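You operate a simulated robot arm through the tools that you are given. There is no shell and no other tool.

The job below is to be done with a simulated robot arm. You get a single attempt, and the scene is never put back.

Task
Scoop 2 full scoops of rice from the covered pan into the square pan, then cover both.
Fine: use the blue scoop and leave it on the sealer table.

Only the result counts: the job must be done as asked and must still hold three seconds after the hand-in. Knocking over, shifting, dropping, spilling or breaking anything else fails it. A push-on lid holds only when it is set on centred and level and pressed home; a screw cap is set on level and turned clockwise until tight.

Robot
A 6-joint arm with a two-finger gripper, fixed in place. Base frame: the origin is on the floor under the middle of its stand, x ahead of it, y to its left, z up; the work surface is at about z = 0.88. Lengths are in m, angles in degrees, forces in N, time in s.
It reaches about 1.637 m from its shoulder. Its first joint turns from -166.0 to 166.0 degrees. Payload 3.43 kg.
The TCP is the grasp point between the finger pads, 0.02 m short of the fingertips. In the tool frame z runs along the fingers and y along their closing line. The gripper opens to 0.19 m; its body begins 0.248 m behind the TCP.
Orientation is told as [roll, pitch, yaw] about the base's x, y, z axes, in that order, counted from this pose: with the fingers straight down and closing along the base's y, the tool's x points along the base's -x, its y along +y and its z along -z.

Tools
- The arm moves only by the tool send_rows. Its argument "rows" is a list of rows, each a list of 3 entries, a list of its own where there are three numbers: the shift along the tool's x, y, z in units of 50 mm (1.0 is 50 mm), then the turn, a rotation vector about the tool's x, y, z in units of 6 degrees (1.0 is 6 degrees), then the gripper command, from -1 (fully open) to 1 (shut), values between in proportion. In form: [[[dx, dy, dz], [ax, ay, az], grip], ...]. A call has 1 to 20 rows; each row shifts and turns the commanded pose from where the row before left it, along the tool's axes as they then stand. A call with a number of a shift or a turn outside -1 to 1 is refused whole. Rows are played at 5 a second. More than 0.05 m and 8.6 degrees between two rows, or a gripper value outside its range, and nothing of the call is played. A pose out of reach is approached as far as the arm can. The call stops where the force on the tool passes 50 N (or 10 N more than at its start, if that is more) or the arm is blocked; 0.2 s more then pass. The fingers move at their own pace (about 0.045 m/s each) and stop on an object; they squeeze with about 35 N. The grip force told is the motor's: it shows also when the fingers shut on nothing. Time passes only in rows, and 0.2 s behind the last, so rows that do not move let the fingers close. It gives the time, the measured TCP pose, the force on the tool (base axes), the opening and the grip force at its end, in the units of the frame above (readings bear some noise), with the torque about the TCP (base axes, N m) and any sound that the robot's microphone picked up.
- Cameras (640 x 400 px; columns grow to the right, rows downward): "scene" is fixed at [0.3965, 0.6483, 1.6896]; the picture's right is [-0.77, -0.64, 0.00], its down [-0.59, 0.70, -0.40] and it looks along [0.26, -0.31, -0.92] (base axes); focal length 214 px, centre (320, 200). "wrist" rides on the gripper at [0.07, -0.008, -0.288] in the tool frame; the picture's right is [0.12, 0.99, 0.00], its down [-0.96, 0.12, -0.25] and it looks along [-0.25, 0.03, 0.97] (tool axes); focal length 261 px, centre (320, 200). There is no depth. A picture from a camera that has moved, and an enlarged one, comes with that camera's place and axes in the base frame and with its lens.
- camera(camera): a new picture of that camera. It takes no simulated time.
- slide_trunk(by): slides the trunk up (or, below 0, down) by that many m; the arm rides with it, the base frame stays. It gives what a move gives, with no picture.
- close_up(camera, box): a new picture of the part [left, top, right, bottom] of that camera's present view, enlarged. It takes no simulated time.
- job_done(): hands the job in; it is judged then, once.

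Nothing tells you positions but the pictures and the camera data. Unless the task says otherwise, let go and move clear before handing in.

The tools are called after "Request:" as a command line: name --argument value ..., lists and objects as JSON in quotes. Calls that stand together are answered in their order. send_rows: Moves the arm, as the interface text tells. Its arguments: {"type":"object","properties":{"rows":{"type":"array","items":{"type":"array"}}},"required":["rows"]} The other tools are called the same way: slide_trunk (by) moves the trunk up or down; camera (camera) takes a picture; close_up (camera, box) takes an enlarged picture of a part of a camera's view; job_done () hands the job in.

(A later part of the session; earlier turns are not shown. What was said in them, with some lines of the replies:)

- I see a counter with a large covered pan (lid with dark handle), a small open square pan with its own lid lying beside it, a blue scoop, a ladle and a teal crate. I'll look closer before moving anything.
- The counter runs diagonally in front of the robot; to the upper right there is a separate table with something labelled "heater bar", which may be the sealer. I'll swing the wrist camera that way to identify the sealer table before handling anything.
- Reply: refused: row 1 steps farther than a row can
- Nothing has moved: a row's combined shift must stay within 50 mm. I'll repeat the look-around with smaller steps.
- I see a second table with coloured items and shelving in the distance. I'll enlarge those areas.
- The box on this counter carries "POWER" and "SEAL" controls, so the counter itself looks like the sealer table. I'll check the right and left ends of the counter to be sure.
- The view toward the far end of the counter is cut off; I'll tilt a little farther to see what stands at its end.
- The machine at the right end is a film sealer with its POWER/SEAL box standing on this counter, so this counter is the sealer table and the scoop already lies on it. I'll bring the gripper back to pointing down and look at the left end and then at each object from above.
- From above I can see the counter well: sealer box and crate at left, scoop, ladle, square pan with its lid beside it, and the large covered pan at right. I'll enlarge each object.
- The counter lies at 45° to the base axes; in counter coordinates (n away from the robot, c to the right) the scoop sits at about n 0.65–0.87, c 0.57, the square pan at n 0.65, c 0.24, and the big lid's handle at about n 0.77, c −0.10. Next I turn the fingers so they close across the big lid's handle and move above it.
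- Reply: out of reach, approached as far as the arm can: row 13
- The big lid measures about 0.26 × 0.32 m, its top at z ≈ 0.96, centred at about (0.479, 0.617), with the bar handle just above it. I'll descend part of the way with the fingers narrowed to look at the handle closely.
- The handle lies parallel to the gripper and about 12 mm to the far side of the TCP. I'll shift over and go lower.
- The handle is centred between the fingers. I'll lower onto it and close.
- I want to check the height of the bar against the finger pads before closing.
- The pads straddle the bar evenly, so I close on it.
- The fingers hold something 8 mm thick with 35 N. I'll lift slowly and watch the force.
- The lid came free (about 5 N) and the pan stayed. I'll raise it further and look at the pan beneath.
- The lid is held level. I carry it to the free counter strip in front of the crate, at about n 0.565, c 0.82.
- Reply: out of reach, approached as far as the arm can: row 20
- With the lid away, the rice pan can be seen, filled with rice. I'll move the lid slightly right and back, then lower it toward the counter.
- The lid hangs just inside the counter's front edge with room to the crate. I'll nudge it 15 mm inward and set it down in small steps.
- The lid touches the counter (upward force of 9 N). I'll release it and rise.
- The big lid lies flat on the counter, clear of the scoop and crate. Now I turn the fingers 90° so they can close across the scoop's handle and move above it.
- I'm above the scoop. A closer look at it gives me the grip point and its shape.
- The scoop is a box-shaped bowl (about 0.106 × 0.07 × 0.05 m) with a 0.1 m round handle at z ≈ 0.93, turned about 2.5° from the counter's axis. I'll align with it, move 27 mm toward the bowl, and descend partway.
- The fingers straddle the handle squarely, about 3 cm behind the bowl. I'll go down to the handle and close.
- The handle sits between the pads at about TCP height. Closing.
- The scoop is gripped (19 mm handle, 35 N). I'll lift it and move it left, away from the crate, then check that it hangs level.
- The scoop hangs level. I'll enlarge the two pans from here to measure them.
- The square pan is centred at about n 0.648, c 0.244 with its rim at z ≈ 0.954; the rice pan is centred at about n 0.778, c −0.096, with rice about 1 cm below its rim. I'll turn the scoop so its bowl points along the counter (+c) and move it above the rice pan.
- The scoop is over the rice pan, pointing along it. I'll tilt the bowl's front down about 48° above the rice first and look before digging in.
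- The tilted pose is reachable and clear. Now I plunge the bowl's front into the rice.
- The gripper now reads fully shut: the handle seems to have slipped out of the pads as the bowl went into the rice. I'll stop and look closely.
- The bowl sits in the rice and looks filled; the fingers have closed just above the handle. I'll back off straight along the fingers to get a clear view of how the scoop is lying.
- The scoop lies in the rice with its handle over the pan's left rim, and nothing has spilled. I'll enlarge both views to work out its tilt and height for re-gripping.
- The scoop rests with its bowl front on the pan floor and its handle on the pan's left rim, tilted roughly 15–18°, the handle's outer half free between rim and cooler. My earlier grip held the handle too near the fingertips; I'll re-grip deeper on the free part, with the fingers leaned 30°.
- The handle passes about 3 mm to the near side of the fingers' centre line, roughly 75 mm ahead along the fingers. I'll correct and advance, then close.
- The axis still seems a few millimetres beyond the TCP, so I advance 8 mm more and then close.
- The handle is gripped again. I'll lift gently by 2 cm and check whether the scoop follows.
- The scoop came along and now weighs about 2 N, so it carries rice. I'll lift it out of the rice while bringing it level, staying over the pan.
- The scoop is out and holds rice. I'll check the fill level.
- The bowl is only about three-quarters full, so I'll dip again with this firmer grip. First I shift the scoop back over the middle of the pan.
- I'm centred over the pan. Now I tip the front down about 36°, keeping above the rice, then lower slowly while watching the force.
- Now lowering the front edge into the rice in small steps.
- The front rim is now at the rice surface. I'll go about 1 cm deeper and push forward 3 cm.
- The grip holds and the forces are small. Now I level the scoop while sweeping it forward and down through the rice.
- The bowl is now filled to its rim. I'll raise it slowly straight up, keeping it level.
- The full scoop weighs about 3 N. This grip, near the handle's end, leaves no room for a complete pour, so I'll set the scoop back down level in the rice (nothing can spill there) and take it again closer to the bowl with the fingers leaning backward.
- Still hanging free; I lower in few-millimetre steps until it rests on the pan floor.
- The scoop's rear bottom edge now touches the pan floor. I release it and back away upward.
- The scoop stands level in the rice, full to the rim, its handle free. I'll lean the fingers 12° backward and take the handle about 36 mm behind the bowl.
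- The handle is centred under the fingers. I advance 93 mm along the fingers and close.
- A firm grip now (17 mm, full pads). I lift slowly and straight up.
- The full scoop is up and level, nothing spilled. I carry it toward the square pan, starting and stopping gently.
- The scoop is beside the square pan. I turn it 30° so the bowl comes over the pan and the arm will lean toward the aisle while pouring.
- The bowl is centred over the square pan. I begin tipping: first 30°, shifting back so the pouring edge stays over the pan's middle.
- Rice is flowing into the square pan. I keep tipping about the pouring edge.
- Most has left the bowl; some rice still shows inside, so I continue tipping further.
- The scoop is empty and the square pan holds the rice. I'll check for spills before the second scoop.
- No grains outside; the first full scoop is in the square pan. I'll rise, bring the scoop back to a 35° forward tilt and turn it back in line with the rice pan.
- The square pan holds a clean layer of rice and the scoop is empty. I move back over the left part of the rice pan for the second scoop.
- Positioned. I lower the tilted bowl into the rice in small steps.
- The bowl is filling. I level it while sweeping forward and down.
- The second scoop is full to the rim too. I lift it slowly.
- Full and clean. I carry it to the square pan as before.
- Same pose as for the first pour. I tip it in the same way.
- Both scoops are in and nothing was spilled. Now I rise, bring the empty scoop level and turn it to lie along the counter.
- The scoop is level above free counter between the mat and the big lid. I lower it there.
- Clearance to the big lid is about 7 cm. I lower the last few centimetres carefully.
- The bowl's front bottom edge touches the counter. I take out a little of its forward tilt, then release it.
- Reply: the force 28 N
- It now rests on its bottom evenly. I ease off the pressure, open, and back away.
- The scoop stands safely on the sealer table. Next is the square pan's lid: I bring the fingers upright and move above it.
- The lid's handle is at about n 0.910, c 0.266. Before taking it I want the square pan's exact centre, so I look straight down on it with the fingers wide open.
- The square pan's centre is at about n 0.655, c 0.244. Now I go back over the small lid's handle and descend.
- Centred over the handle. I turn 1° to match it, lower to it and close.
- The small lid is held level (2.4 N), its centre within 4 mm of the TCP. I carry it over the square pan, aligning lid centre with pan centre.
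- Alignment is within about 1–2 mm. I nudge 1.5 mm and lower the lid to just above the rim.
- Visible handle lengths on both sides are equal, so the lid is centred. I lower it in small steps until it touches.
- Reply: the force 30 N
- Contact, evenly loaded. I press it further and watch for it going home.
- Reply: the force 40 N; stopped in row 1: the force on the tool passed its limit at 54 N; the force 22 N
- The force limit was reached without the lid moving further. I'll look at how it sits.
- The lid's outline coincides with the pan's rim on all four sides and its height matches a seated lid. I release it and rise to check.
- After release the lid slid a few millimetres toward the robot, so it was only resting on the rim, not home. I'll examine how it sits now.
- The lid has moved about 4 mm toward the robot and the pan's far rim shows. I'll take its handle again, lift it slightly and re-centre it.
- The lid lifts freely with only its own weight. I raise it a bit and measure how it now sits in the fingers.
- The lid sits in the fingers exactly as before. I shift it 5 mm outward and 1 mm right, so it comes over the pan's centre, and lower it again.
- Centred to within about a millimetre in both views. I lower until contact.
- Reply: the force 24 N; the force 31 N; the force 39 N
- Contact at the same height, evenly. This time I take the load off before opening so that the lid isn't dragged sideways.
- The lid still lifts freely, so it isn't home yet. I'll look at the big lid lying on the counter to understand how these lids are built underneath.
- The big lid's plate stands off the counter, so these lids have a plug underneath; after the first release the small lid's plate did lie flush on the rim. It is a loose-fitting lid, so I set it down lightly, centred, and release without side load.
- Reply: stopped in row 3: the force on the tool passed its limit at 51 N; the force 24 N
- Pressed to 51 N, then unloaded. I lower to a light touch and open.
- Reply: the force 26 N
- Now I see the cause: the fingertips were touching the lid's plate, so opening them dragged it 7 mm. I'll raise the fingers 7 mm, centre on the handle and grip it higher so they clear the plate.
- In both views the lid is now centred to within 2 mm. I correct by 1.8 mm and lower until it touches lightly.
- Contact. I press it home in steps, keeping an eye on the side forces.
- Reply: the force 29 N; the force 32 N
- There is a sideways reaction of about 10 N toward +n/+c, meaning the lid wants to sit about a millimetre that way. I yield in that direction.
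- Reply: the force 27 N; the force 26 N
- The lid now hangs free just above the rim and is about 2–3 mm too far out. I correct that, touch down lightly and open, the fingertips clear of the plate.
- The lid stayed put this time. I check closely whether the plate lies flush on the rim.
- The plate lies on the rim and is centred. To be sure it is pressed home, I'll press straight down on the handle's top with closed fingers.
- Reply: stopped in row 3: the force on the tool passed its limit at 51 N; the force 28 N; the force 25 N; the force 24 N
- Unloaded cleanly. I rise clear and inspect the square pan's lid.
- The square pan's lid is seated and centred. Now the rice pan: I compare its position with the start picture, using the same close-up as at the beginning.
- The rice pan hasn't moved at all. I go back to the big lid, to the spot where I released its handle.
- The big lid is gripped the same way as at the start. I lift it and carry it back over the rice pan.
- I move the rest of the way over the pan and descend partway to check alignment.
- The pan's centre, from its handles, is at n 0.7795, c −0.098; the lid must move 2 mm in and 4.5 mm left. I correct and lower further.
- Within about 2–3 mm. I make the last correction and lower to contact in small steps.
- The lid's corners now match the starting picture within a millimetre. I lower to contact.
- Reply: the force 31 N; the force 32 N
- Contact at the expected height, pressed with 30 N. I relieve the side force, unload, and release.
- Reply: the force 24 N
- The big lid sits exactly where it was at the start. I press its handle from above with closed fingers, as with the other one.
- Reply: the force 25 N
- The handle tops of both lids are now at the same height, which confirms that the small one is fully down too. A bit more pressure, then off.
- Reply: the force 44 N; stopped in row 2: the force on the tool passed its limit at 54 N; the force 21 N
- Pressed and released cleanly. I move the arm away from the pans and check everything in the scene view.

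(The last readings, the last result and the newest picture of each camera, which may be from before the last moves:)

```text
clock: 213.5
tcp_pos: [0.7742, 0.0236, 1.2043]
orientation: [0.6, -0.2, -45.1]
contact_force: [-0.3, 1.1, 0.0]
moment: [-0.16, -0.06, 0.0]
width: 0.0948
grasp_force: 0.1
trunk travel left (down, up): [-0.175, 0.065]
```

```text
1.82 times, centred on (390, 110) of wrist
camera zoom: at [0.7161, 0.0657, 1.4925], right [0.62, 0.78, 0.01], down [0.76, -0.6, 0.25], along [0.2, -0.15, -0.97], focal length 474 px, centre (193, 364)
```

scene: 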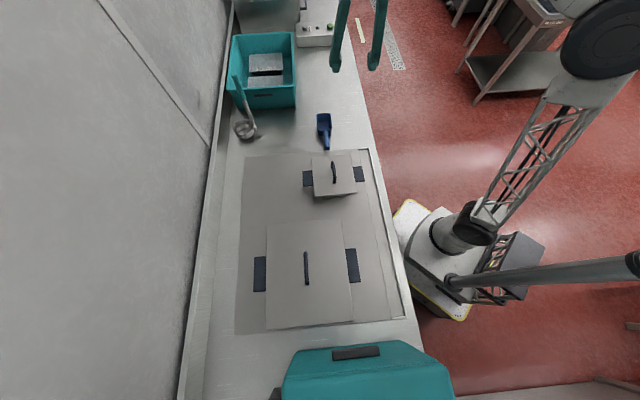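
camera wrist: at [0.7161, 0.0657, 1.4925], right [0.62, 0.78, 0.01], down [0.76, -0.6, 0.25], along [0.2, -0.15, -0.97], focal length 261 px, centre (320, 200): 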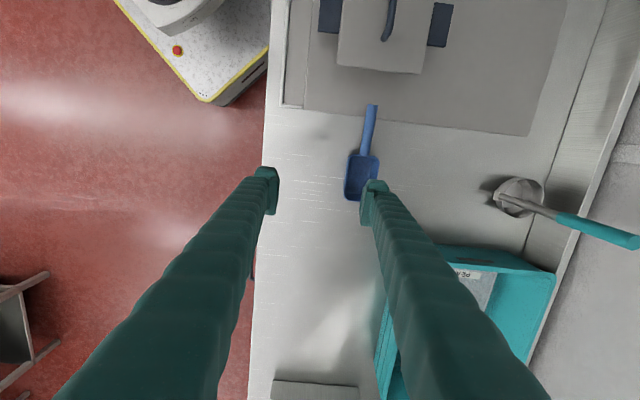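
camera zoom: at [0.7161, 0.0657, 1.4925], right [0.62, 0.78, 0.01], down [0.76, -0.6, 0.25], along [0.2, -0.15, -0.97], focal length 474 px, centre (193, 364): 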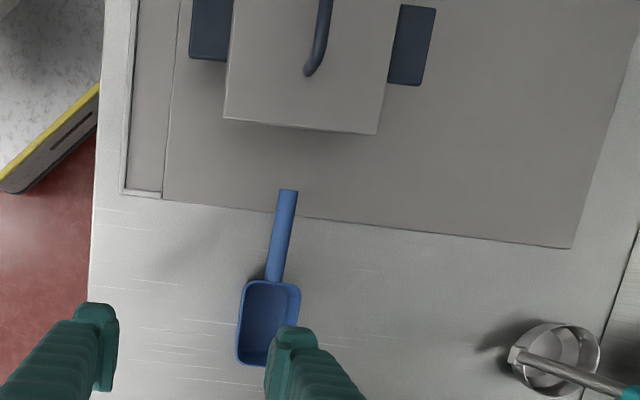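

The big lid matches its starting position exactly, and the scoop stands on the sealer table. I take one oblique look at the small lid from the side to confirm that it is level and flush.

Request:
send_rows --rows '[[[0, 0, 0], [0, 1, 0], 0], [[0, 0, 0], [0, 1, 0], 0], [[0, 0, 0], [0, 1, 0], 0], [[0, 0, 0], [0, 1, 0], 0], [[0, 0, 0], [0, 1, 0], 0], [[0, 0, 0], [0, 1, 0], 0], [[0, 0, 0], [0, 1, 0], 0], [[0, 0, 0], [0, 1, 0], 0], [[0, 0, 0], [0, 1, 0], 0], [[0, 0, 0], [0, 1, 0], 0], [[0, 0, 0], [0, 1, 0], 0], [[-0.6, 0.6, 0.2], [0, 0.7, 0], -1], [[-0.6, 0.6, 0.2], [0, 0, 0], -1]]'

Request:
camera --camera "wrist"

Request:
camera --camera "scene"

```text
clock: 216.3
tcp_pos: [0.7025, 0.155, 0.9202]
orientation: [2.1, 70.1, -43.2]
contact_force: [-7.5, -2.6, 26.6]
moment: [1.61, -1.88, 0.21]
width: 0.1455
grasp_force: 0.1
out of reach, approached as far as the arm can: row 3, 4, 5, 6, 7, 8, 9, 10, 11, 12
trunk travel left (down, up): [-0.175, 0.065]
```

```text
taken
camera wrist: at [0.8703, -0.0282, 1.0855], right [0.67, 0.73, 0.12], down [0.48, -0.31, -0.82], along [-0.56, 0.61, -0.56], focal length 261 px, centre (320, 200)
```

wrist: 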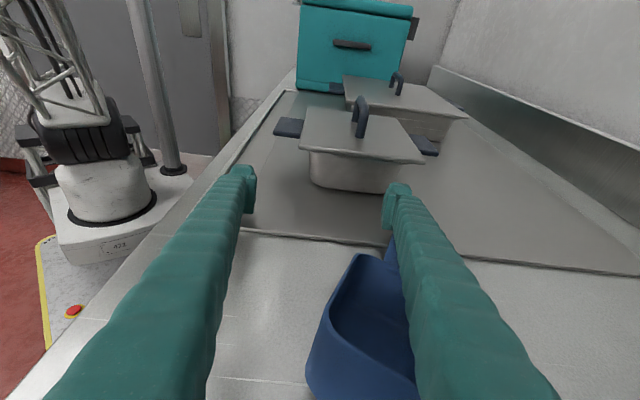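

```text
taken
```

scene: 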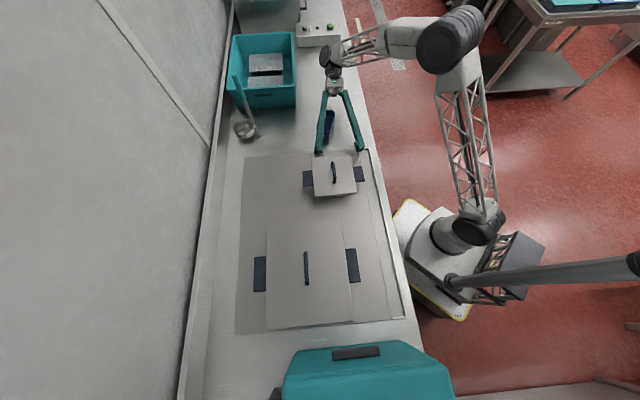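

The arm could not hold that pose and came down lower than intended, close to the counter and the scoop, with 27 N of contact. I stop opening the fingers and rise straight up in small steps.

Request:
send_rows --rows '[[[0.2, 0, -0.07], [0, 0, 0], -0.53], [[0.3, 0, -0.11], [0, 0, 0], -0.53]]'

Request:
camera --camera "wrist"

Request:
close_up --camera "scene" --box '[290, 90, 390, 205]'

```text
clock: 216.9
tcp_pos: [0.704, 0.1563, 0.9408]
orientation: [1.5, 69.9, -43.8]
contact_force: [0.0, -0.7, 0.6]
moment: [0.11, 0.06, 0.07]
width: 0.1454
grasp_force: 0.1
trunk travel left (down, up): [-0.175, 0.065]
```

```text
taken
camera wrist: at [0.871, -0.0267, 1.1069], right [0.68, 0.73, 0.12], down [0.48, -0.31, -0.82], along [-0.56, 0.61, -0.56], focal length 261 px, centre (320, 200)
```

wrist: 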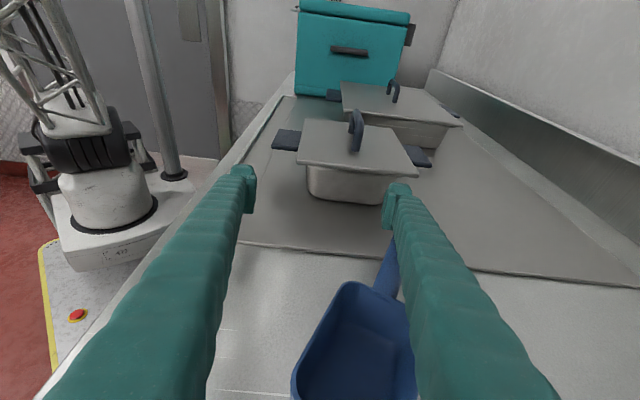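

```text
3.48 times, centred on (340, 148) of scene
camera zoom: at [0.3965, 0.6483, 1.6896], right [-0.77, -0.64, 0.0], down [-0.59, 0.7, -0.4], along [0.26, -0.31, -0.92], focal length 746 px, centre (250, 383)
```

zoom: 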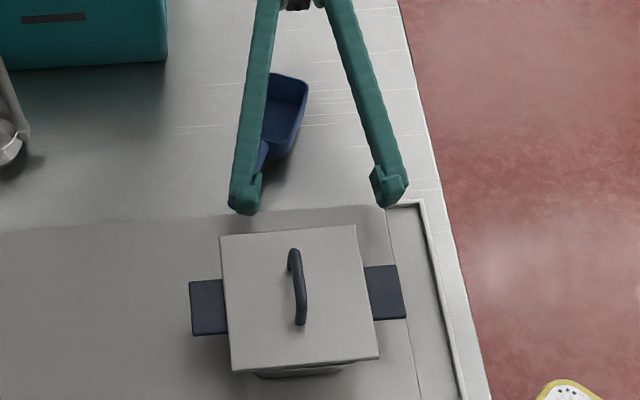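

Contact is gone. The scoop was nudged and turned a little but still stands on the table; the lids look untouched. I use this oblique view to check the lids, then retreat.

Request:
close_up --camera "wrist" --box '[260, 70, 480, 220]'

Request:
close_up --camera "wrist" --box '[290, 230, 440, 400]'

```text
2.67 times, centred on (370, 145) of wrist
camera zoom: at [0.871, -0.0267, 1.1069], right [0.68, 0.73, 0.12], down [0.48, -0.31, -0.82], along [-0.56, 0.61, -0.56], focal length 695 px, centre (187, 347)
```

zoom: 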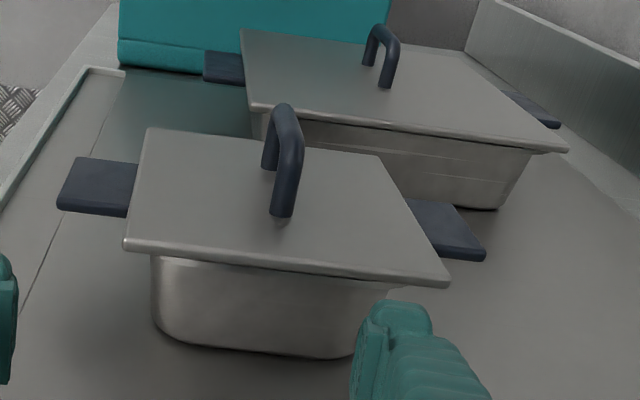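

```text
2.35 times, centred on (365, 315) of wrist
camera zoom: at [0.871, -0.0267, 1.1069], right [0.68, 0.73, 0.12], down [0.48, -0.31, -0.82], along [-0.56, 0.61, -0.56], focal length 613 px, centre (214, -71)
```

zoom: 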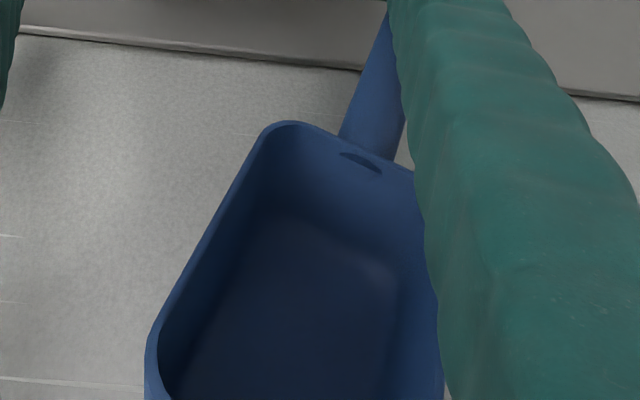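

Both lids lie flush and level on their pans. I rise a little, then bring the gripper back upright, clear of the scoop.

Request:
send_rows --rows '[[[0.6, 0, -0.22], [0, 0, 0], -0.53], [[0.6, 0, -0.22], [0, 0, 0], -0.53], [[0.4, 0, -0.15], [0, 0, 0], -0.53]]'

Request:
close_up --camera "scene" --box '[290, 90, 390, 205]'

```text
clock: 217.7
tcp_pos: [0.6738, 0.1818, 0.9851]
orientation: [1.7, 69.7, -43.9]
contact_force: [-0.1, 0.2, 0.7]
moment: [0.03, 0.07, 0.0]
width: 0.1454
grasp_force: 0.0
out of reach, approached as far as the arm can: row 1, 2, 3
trunk travel left (down, up): [-0.175, 0.065]
```

```text
3.48 times, centred on (340, 148) of scene
camera zoom: at [0.3965, 0.6483, 1.6896], right [-0.77, -0.64, 0.0], down [-0.59, 0.7, -0.4], along [0.26, -0.31, -0.92], focal length 746 px, centre (250, 383)
```

zoom: 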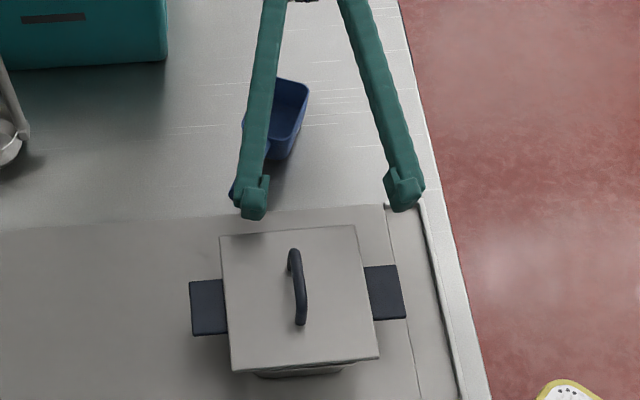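

Request:
send_rows --rows '[[[0, 0, 0], [0, -1, 0], -0.53], [[0.1, 0, -0.05], [0, -1, 0], -0.53], [[0.1, 0, -0.06], [0, -1, 0], -0.53], [[0.1, 0, -0.08], [0, -1, 0], -0.53]]'

Request:
close_up --camera "scene" --box '[290, 90, 390, 205]'

```text
clock: 218.7
tcp_pos: [0.6742, 0.1808, 1.0024]
orientation: [0.6, 46.0, -44.7]
contact_force: [0.5, -0.1, -1.7]
moment: [0.16, 0.26, 0.09]
width: 0.1453
grasp_force: 0.0
trunk travel left (down, up): [-0.175, 0.065]
```

```text
3.48 times, centred on (340, 148) of scene
camera zoom: at [0.3965, 0.6483, 1.6896], right [-0.77, -0.64, 0.0], down [-0.59, 0.7, -0.4], along [0.26, -0.31, -0.92], focal length 746 px, centre (250, 383)
```

zoom: 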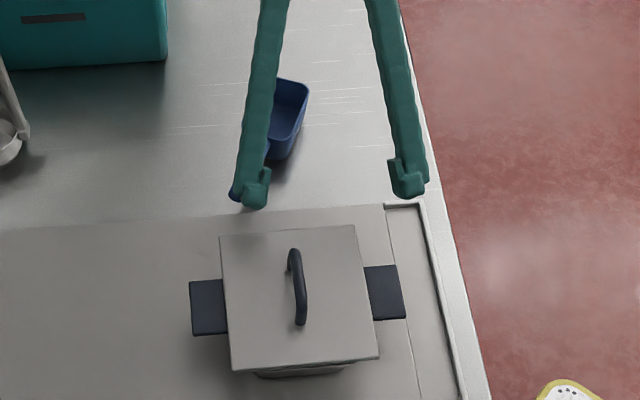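

Request:
send_rows --rows '[[[0.288, 0, -0.278], [0, -1, 0], -0.53], [[0.257, 0, -0.306], [0, -1, 0], -0.53], [[0.224, 0, -0.332], [0, -1, 0], -0.53], [[0.188, 0, -0.353], [0, -1, 0], -0.53], [[0.15, 0, -0.371], [0, -1, 0], -0.53], [[0.11, 0, -0.384], [0, -1, 0], -0.53], [[0.07, 0, -0.394], [0, -1, 0], -0.53], [[0.03, 0, -0.4], [0, -0.67, 0], -0.53], [[0, -0.9, -0.3], [0, 0, 0], -0.53], [[0, -0.9, -0.3], [0, 0, 0], -0.53], [[0, -0.9, -0.3], [0, 0, 0], -0.53]]'

Request:
camera --camera "scene"

Request:
camera --camera "wrist"

Request:
close_up --camera "scene" --box '[290, 105, 380, 205]'

```text
clock: 221.1
tcp_pos: [0.576, 0.0844, 1.2069]
orientation: [0.5, 0.0, -45.2]
contact_force: [0.2, 0.3, -0.7]
moment: [-0.06, 0.18, 0.02]
width: 0.1455
grasp_force: 0.1
trunk travel left (down, up): [-0.175, 0.065]
```

```text
taken
```

scene: 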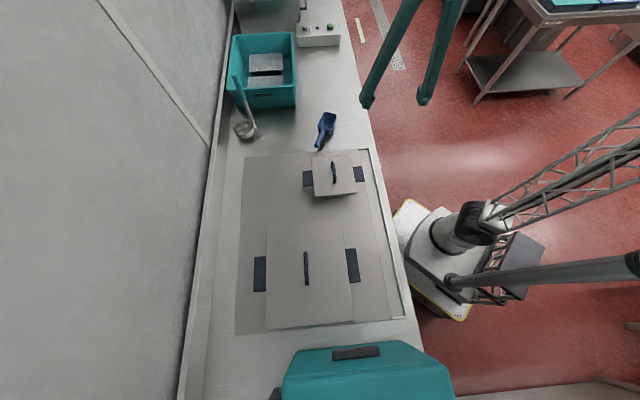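

```text
taken
camera wrist: at [0.52, 0.1259, 1.4955], right [0.62, 0.78, 0.01], down [0.76, -0.6, 0.25], along [0.2, -0.15, -0.97], focal length 261 px, centre (320, 200)
```

wrist: 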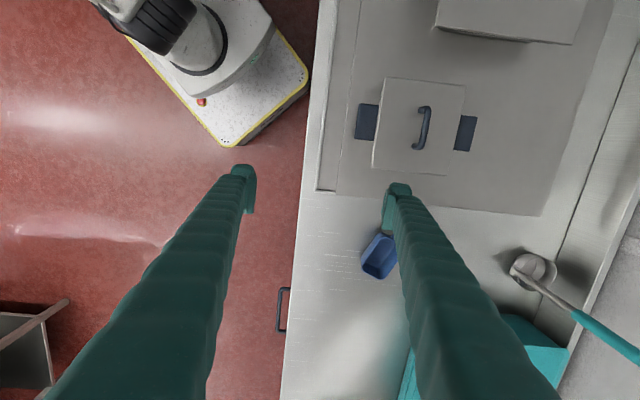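

```text
4.00 times, centred on (335, 155) of scene
camera zoom: at [0.3965, 0.6483, 1.6896], right [-0.77, -0.64, 0.0], down [-0.59, 0.7, -0.4], along [0.26, -0.31, -0.92], focal length 858 px, centre (260, 380)
```

zoom: 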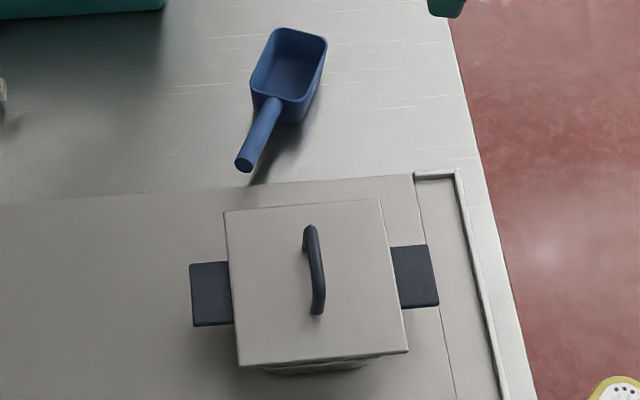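

The small lid is unmoved. I check that the scoop stands flat and didn't tip.

Request:
close_up --camera "scene" --box '[305, 105, 350, 160]'

Request:
close_up --camera "wrist" --box '[330, 200, 440, 310]'

Request:
close_up --camera "scene" --box '[220, 190, 440, 340]'

```text
7.27 times, centred on (328, 132) of scene
camera zoom: at [0.3965, 0.6483, 1.6896], right [-0.77, -0.64, 0.0], down [-0.59, 0.7, -0.4], along [0.26, -0.31, -0.92], focal length 1560 px, centre (266, 691)
```

zoom: 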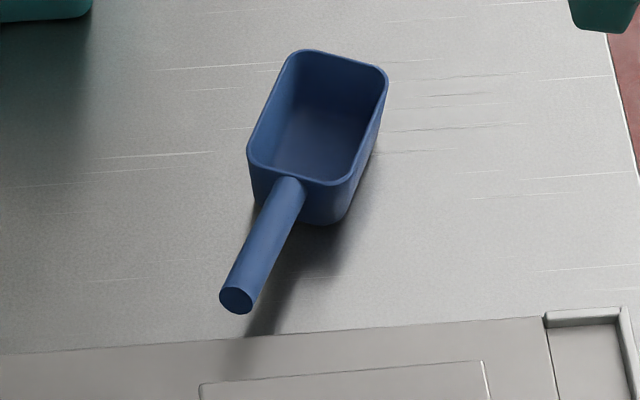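

```text
3.64 times, centred on (385, 255) of wrist
camera zoom: at [0.52, 0.1259, 1.4955], right [0.62, 0.78, 0.01], down [0.76, -0.6, 0.25], along [0.2, -0.15, -0.97], focal length 948 px, centre (84, 0)
```

zoom: 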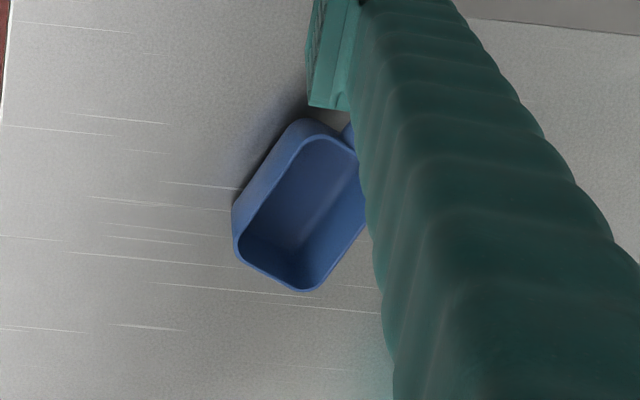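

```text
2.67 times, centred on (330, 265) of scene
camera zoom: at [0.3965, 0.6483, 1.6896], right [-0.77, -0.64, 0.0], down [-0.59, 0.7, -0.4], along [0.26, -0.31, -0.92], focal length 572 px, centre (293, 27)
```

zoom: 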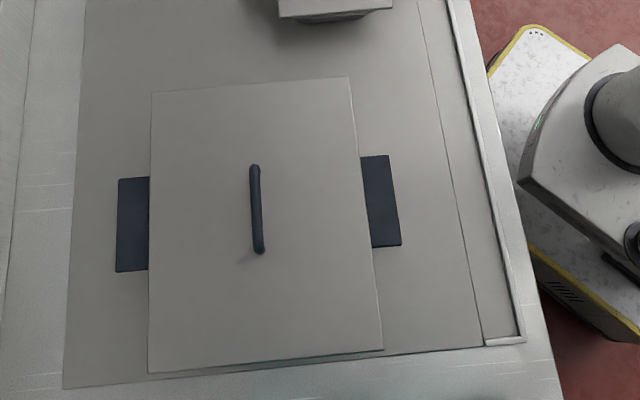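

Everything is in place. Two full scoops are in the square pan, both lids sit centred, level and pressed down, and the scoop stands flat on the sealer table. The hand is empty and clear, and nothing else was moved, so I hand the job in.

Request:
job_done

```text
The job is handed in.
```

I scooped two full scoops of rice from the covered pan into the square pan and put both lids back on. The blue scoop is standing on the sealer table, and I have handed the job in. I saw no spilled rice in any picture.

- **Scooping:** On the first dip the scoop slipped out of the fingers into the rice. I picked it up again and refilled it. Both scoops were level with the rim when I poured them.
- **Lids:** Both lids look centred, level and flush on their pans. I pressed each with about 50 N. Neither clicked or locked; the square pan's lid still lifted freely by hand after pressing, so I took both to be loose-fitting lids that are simply pressed down. The square pan's lid shifted a few millimetres when I first let go of it, so I re-set it; it has not moved since.
- **Scoop:** On a last check of the lids the arm came down lower than intended and nudged the scoop. It turned by roughly 25° but stayed flat on the table, and the lids did not move.

I took the counter with the POWER and SEAL control box to be the sealer table.
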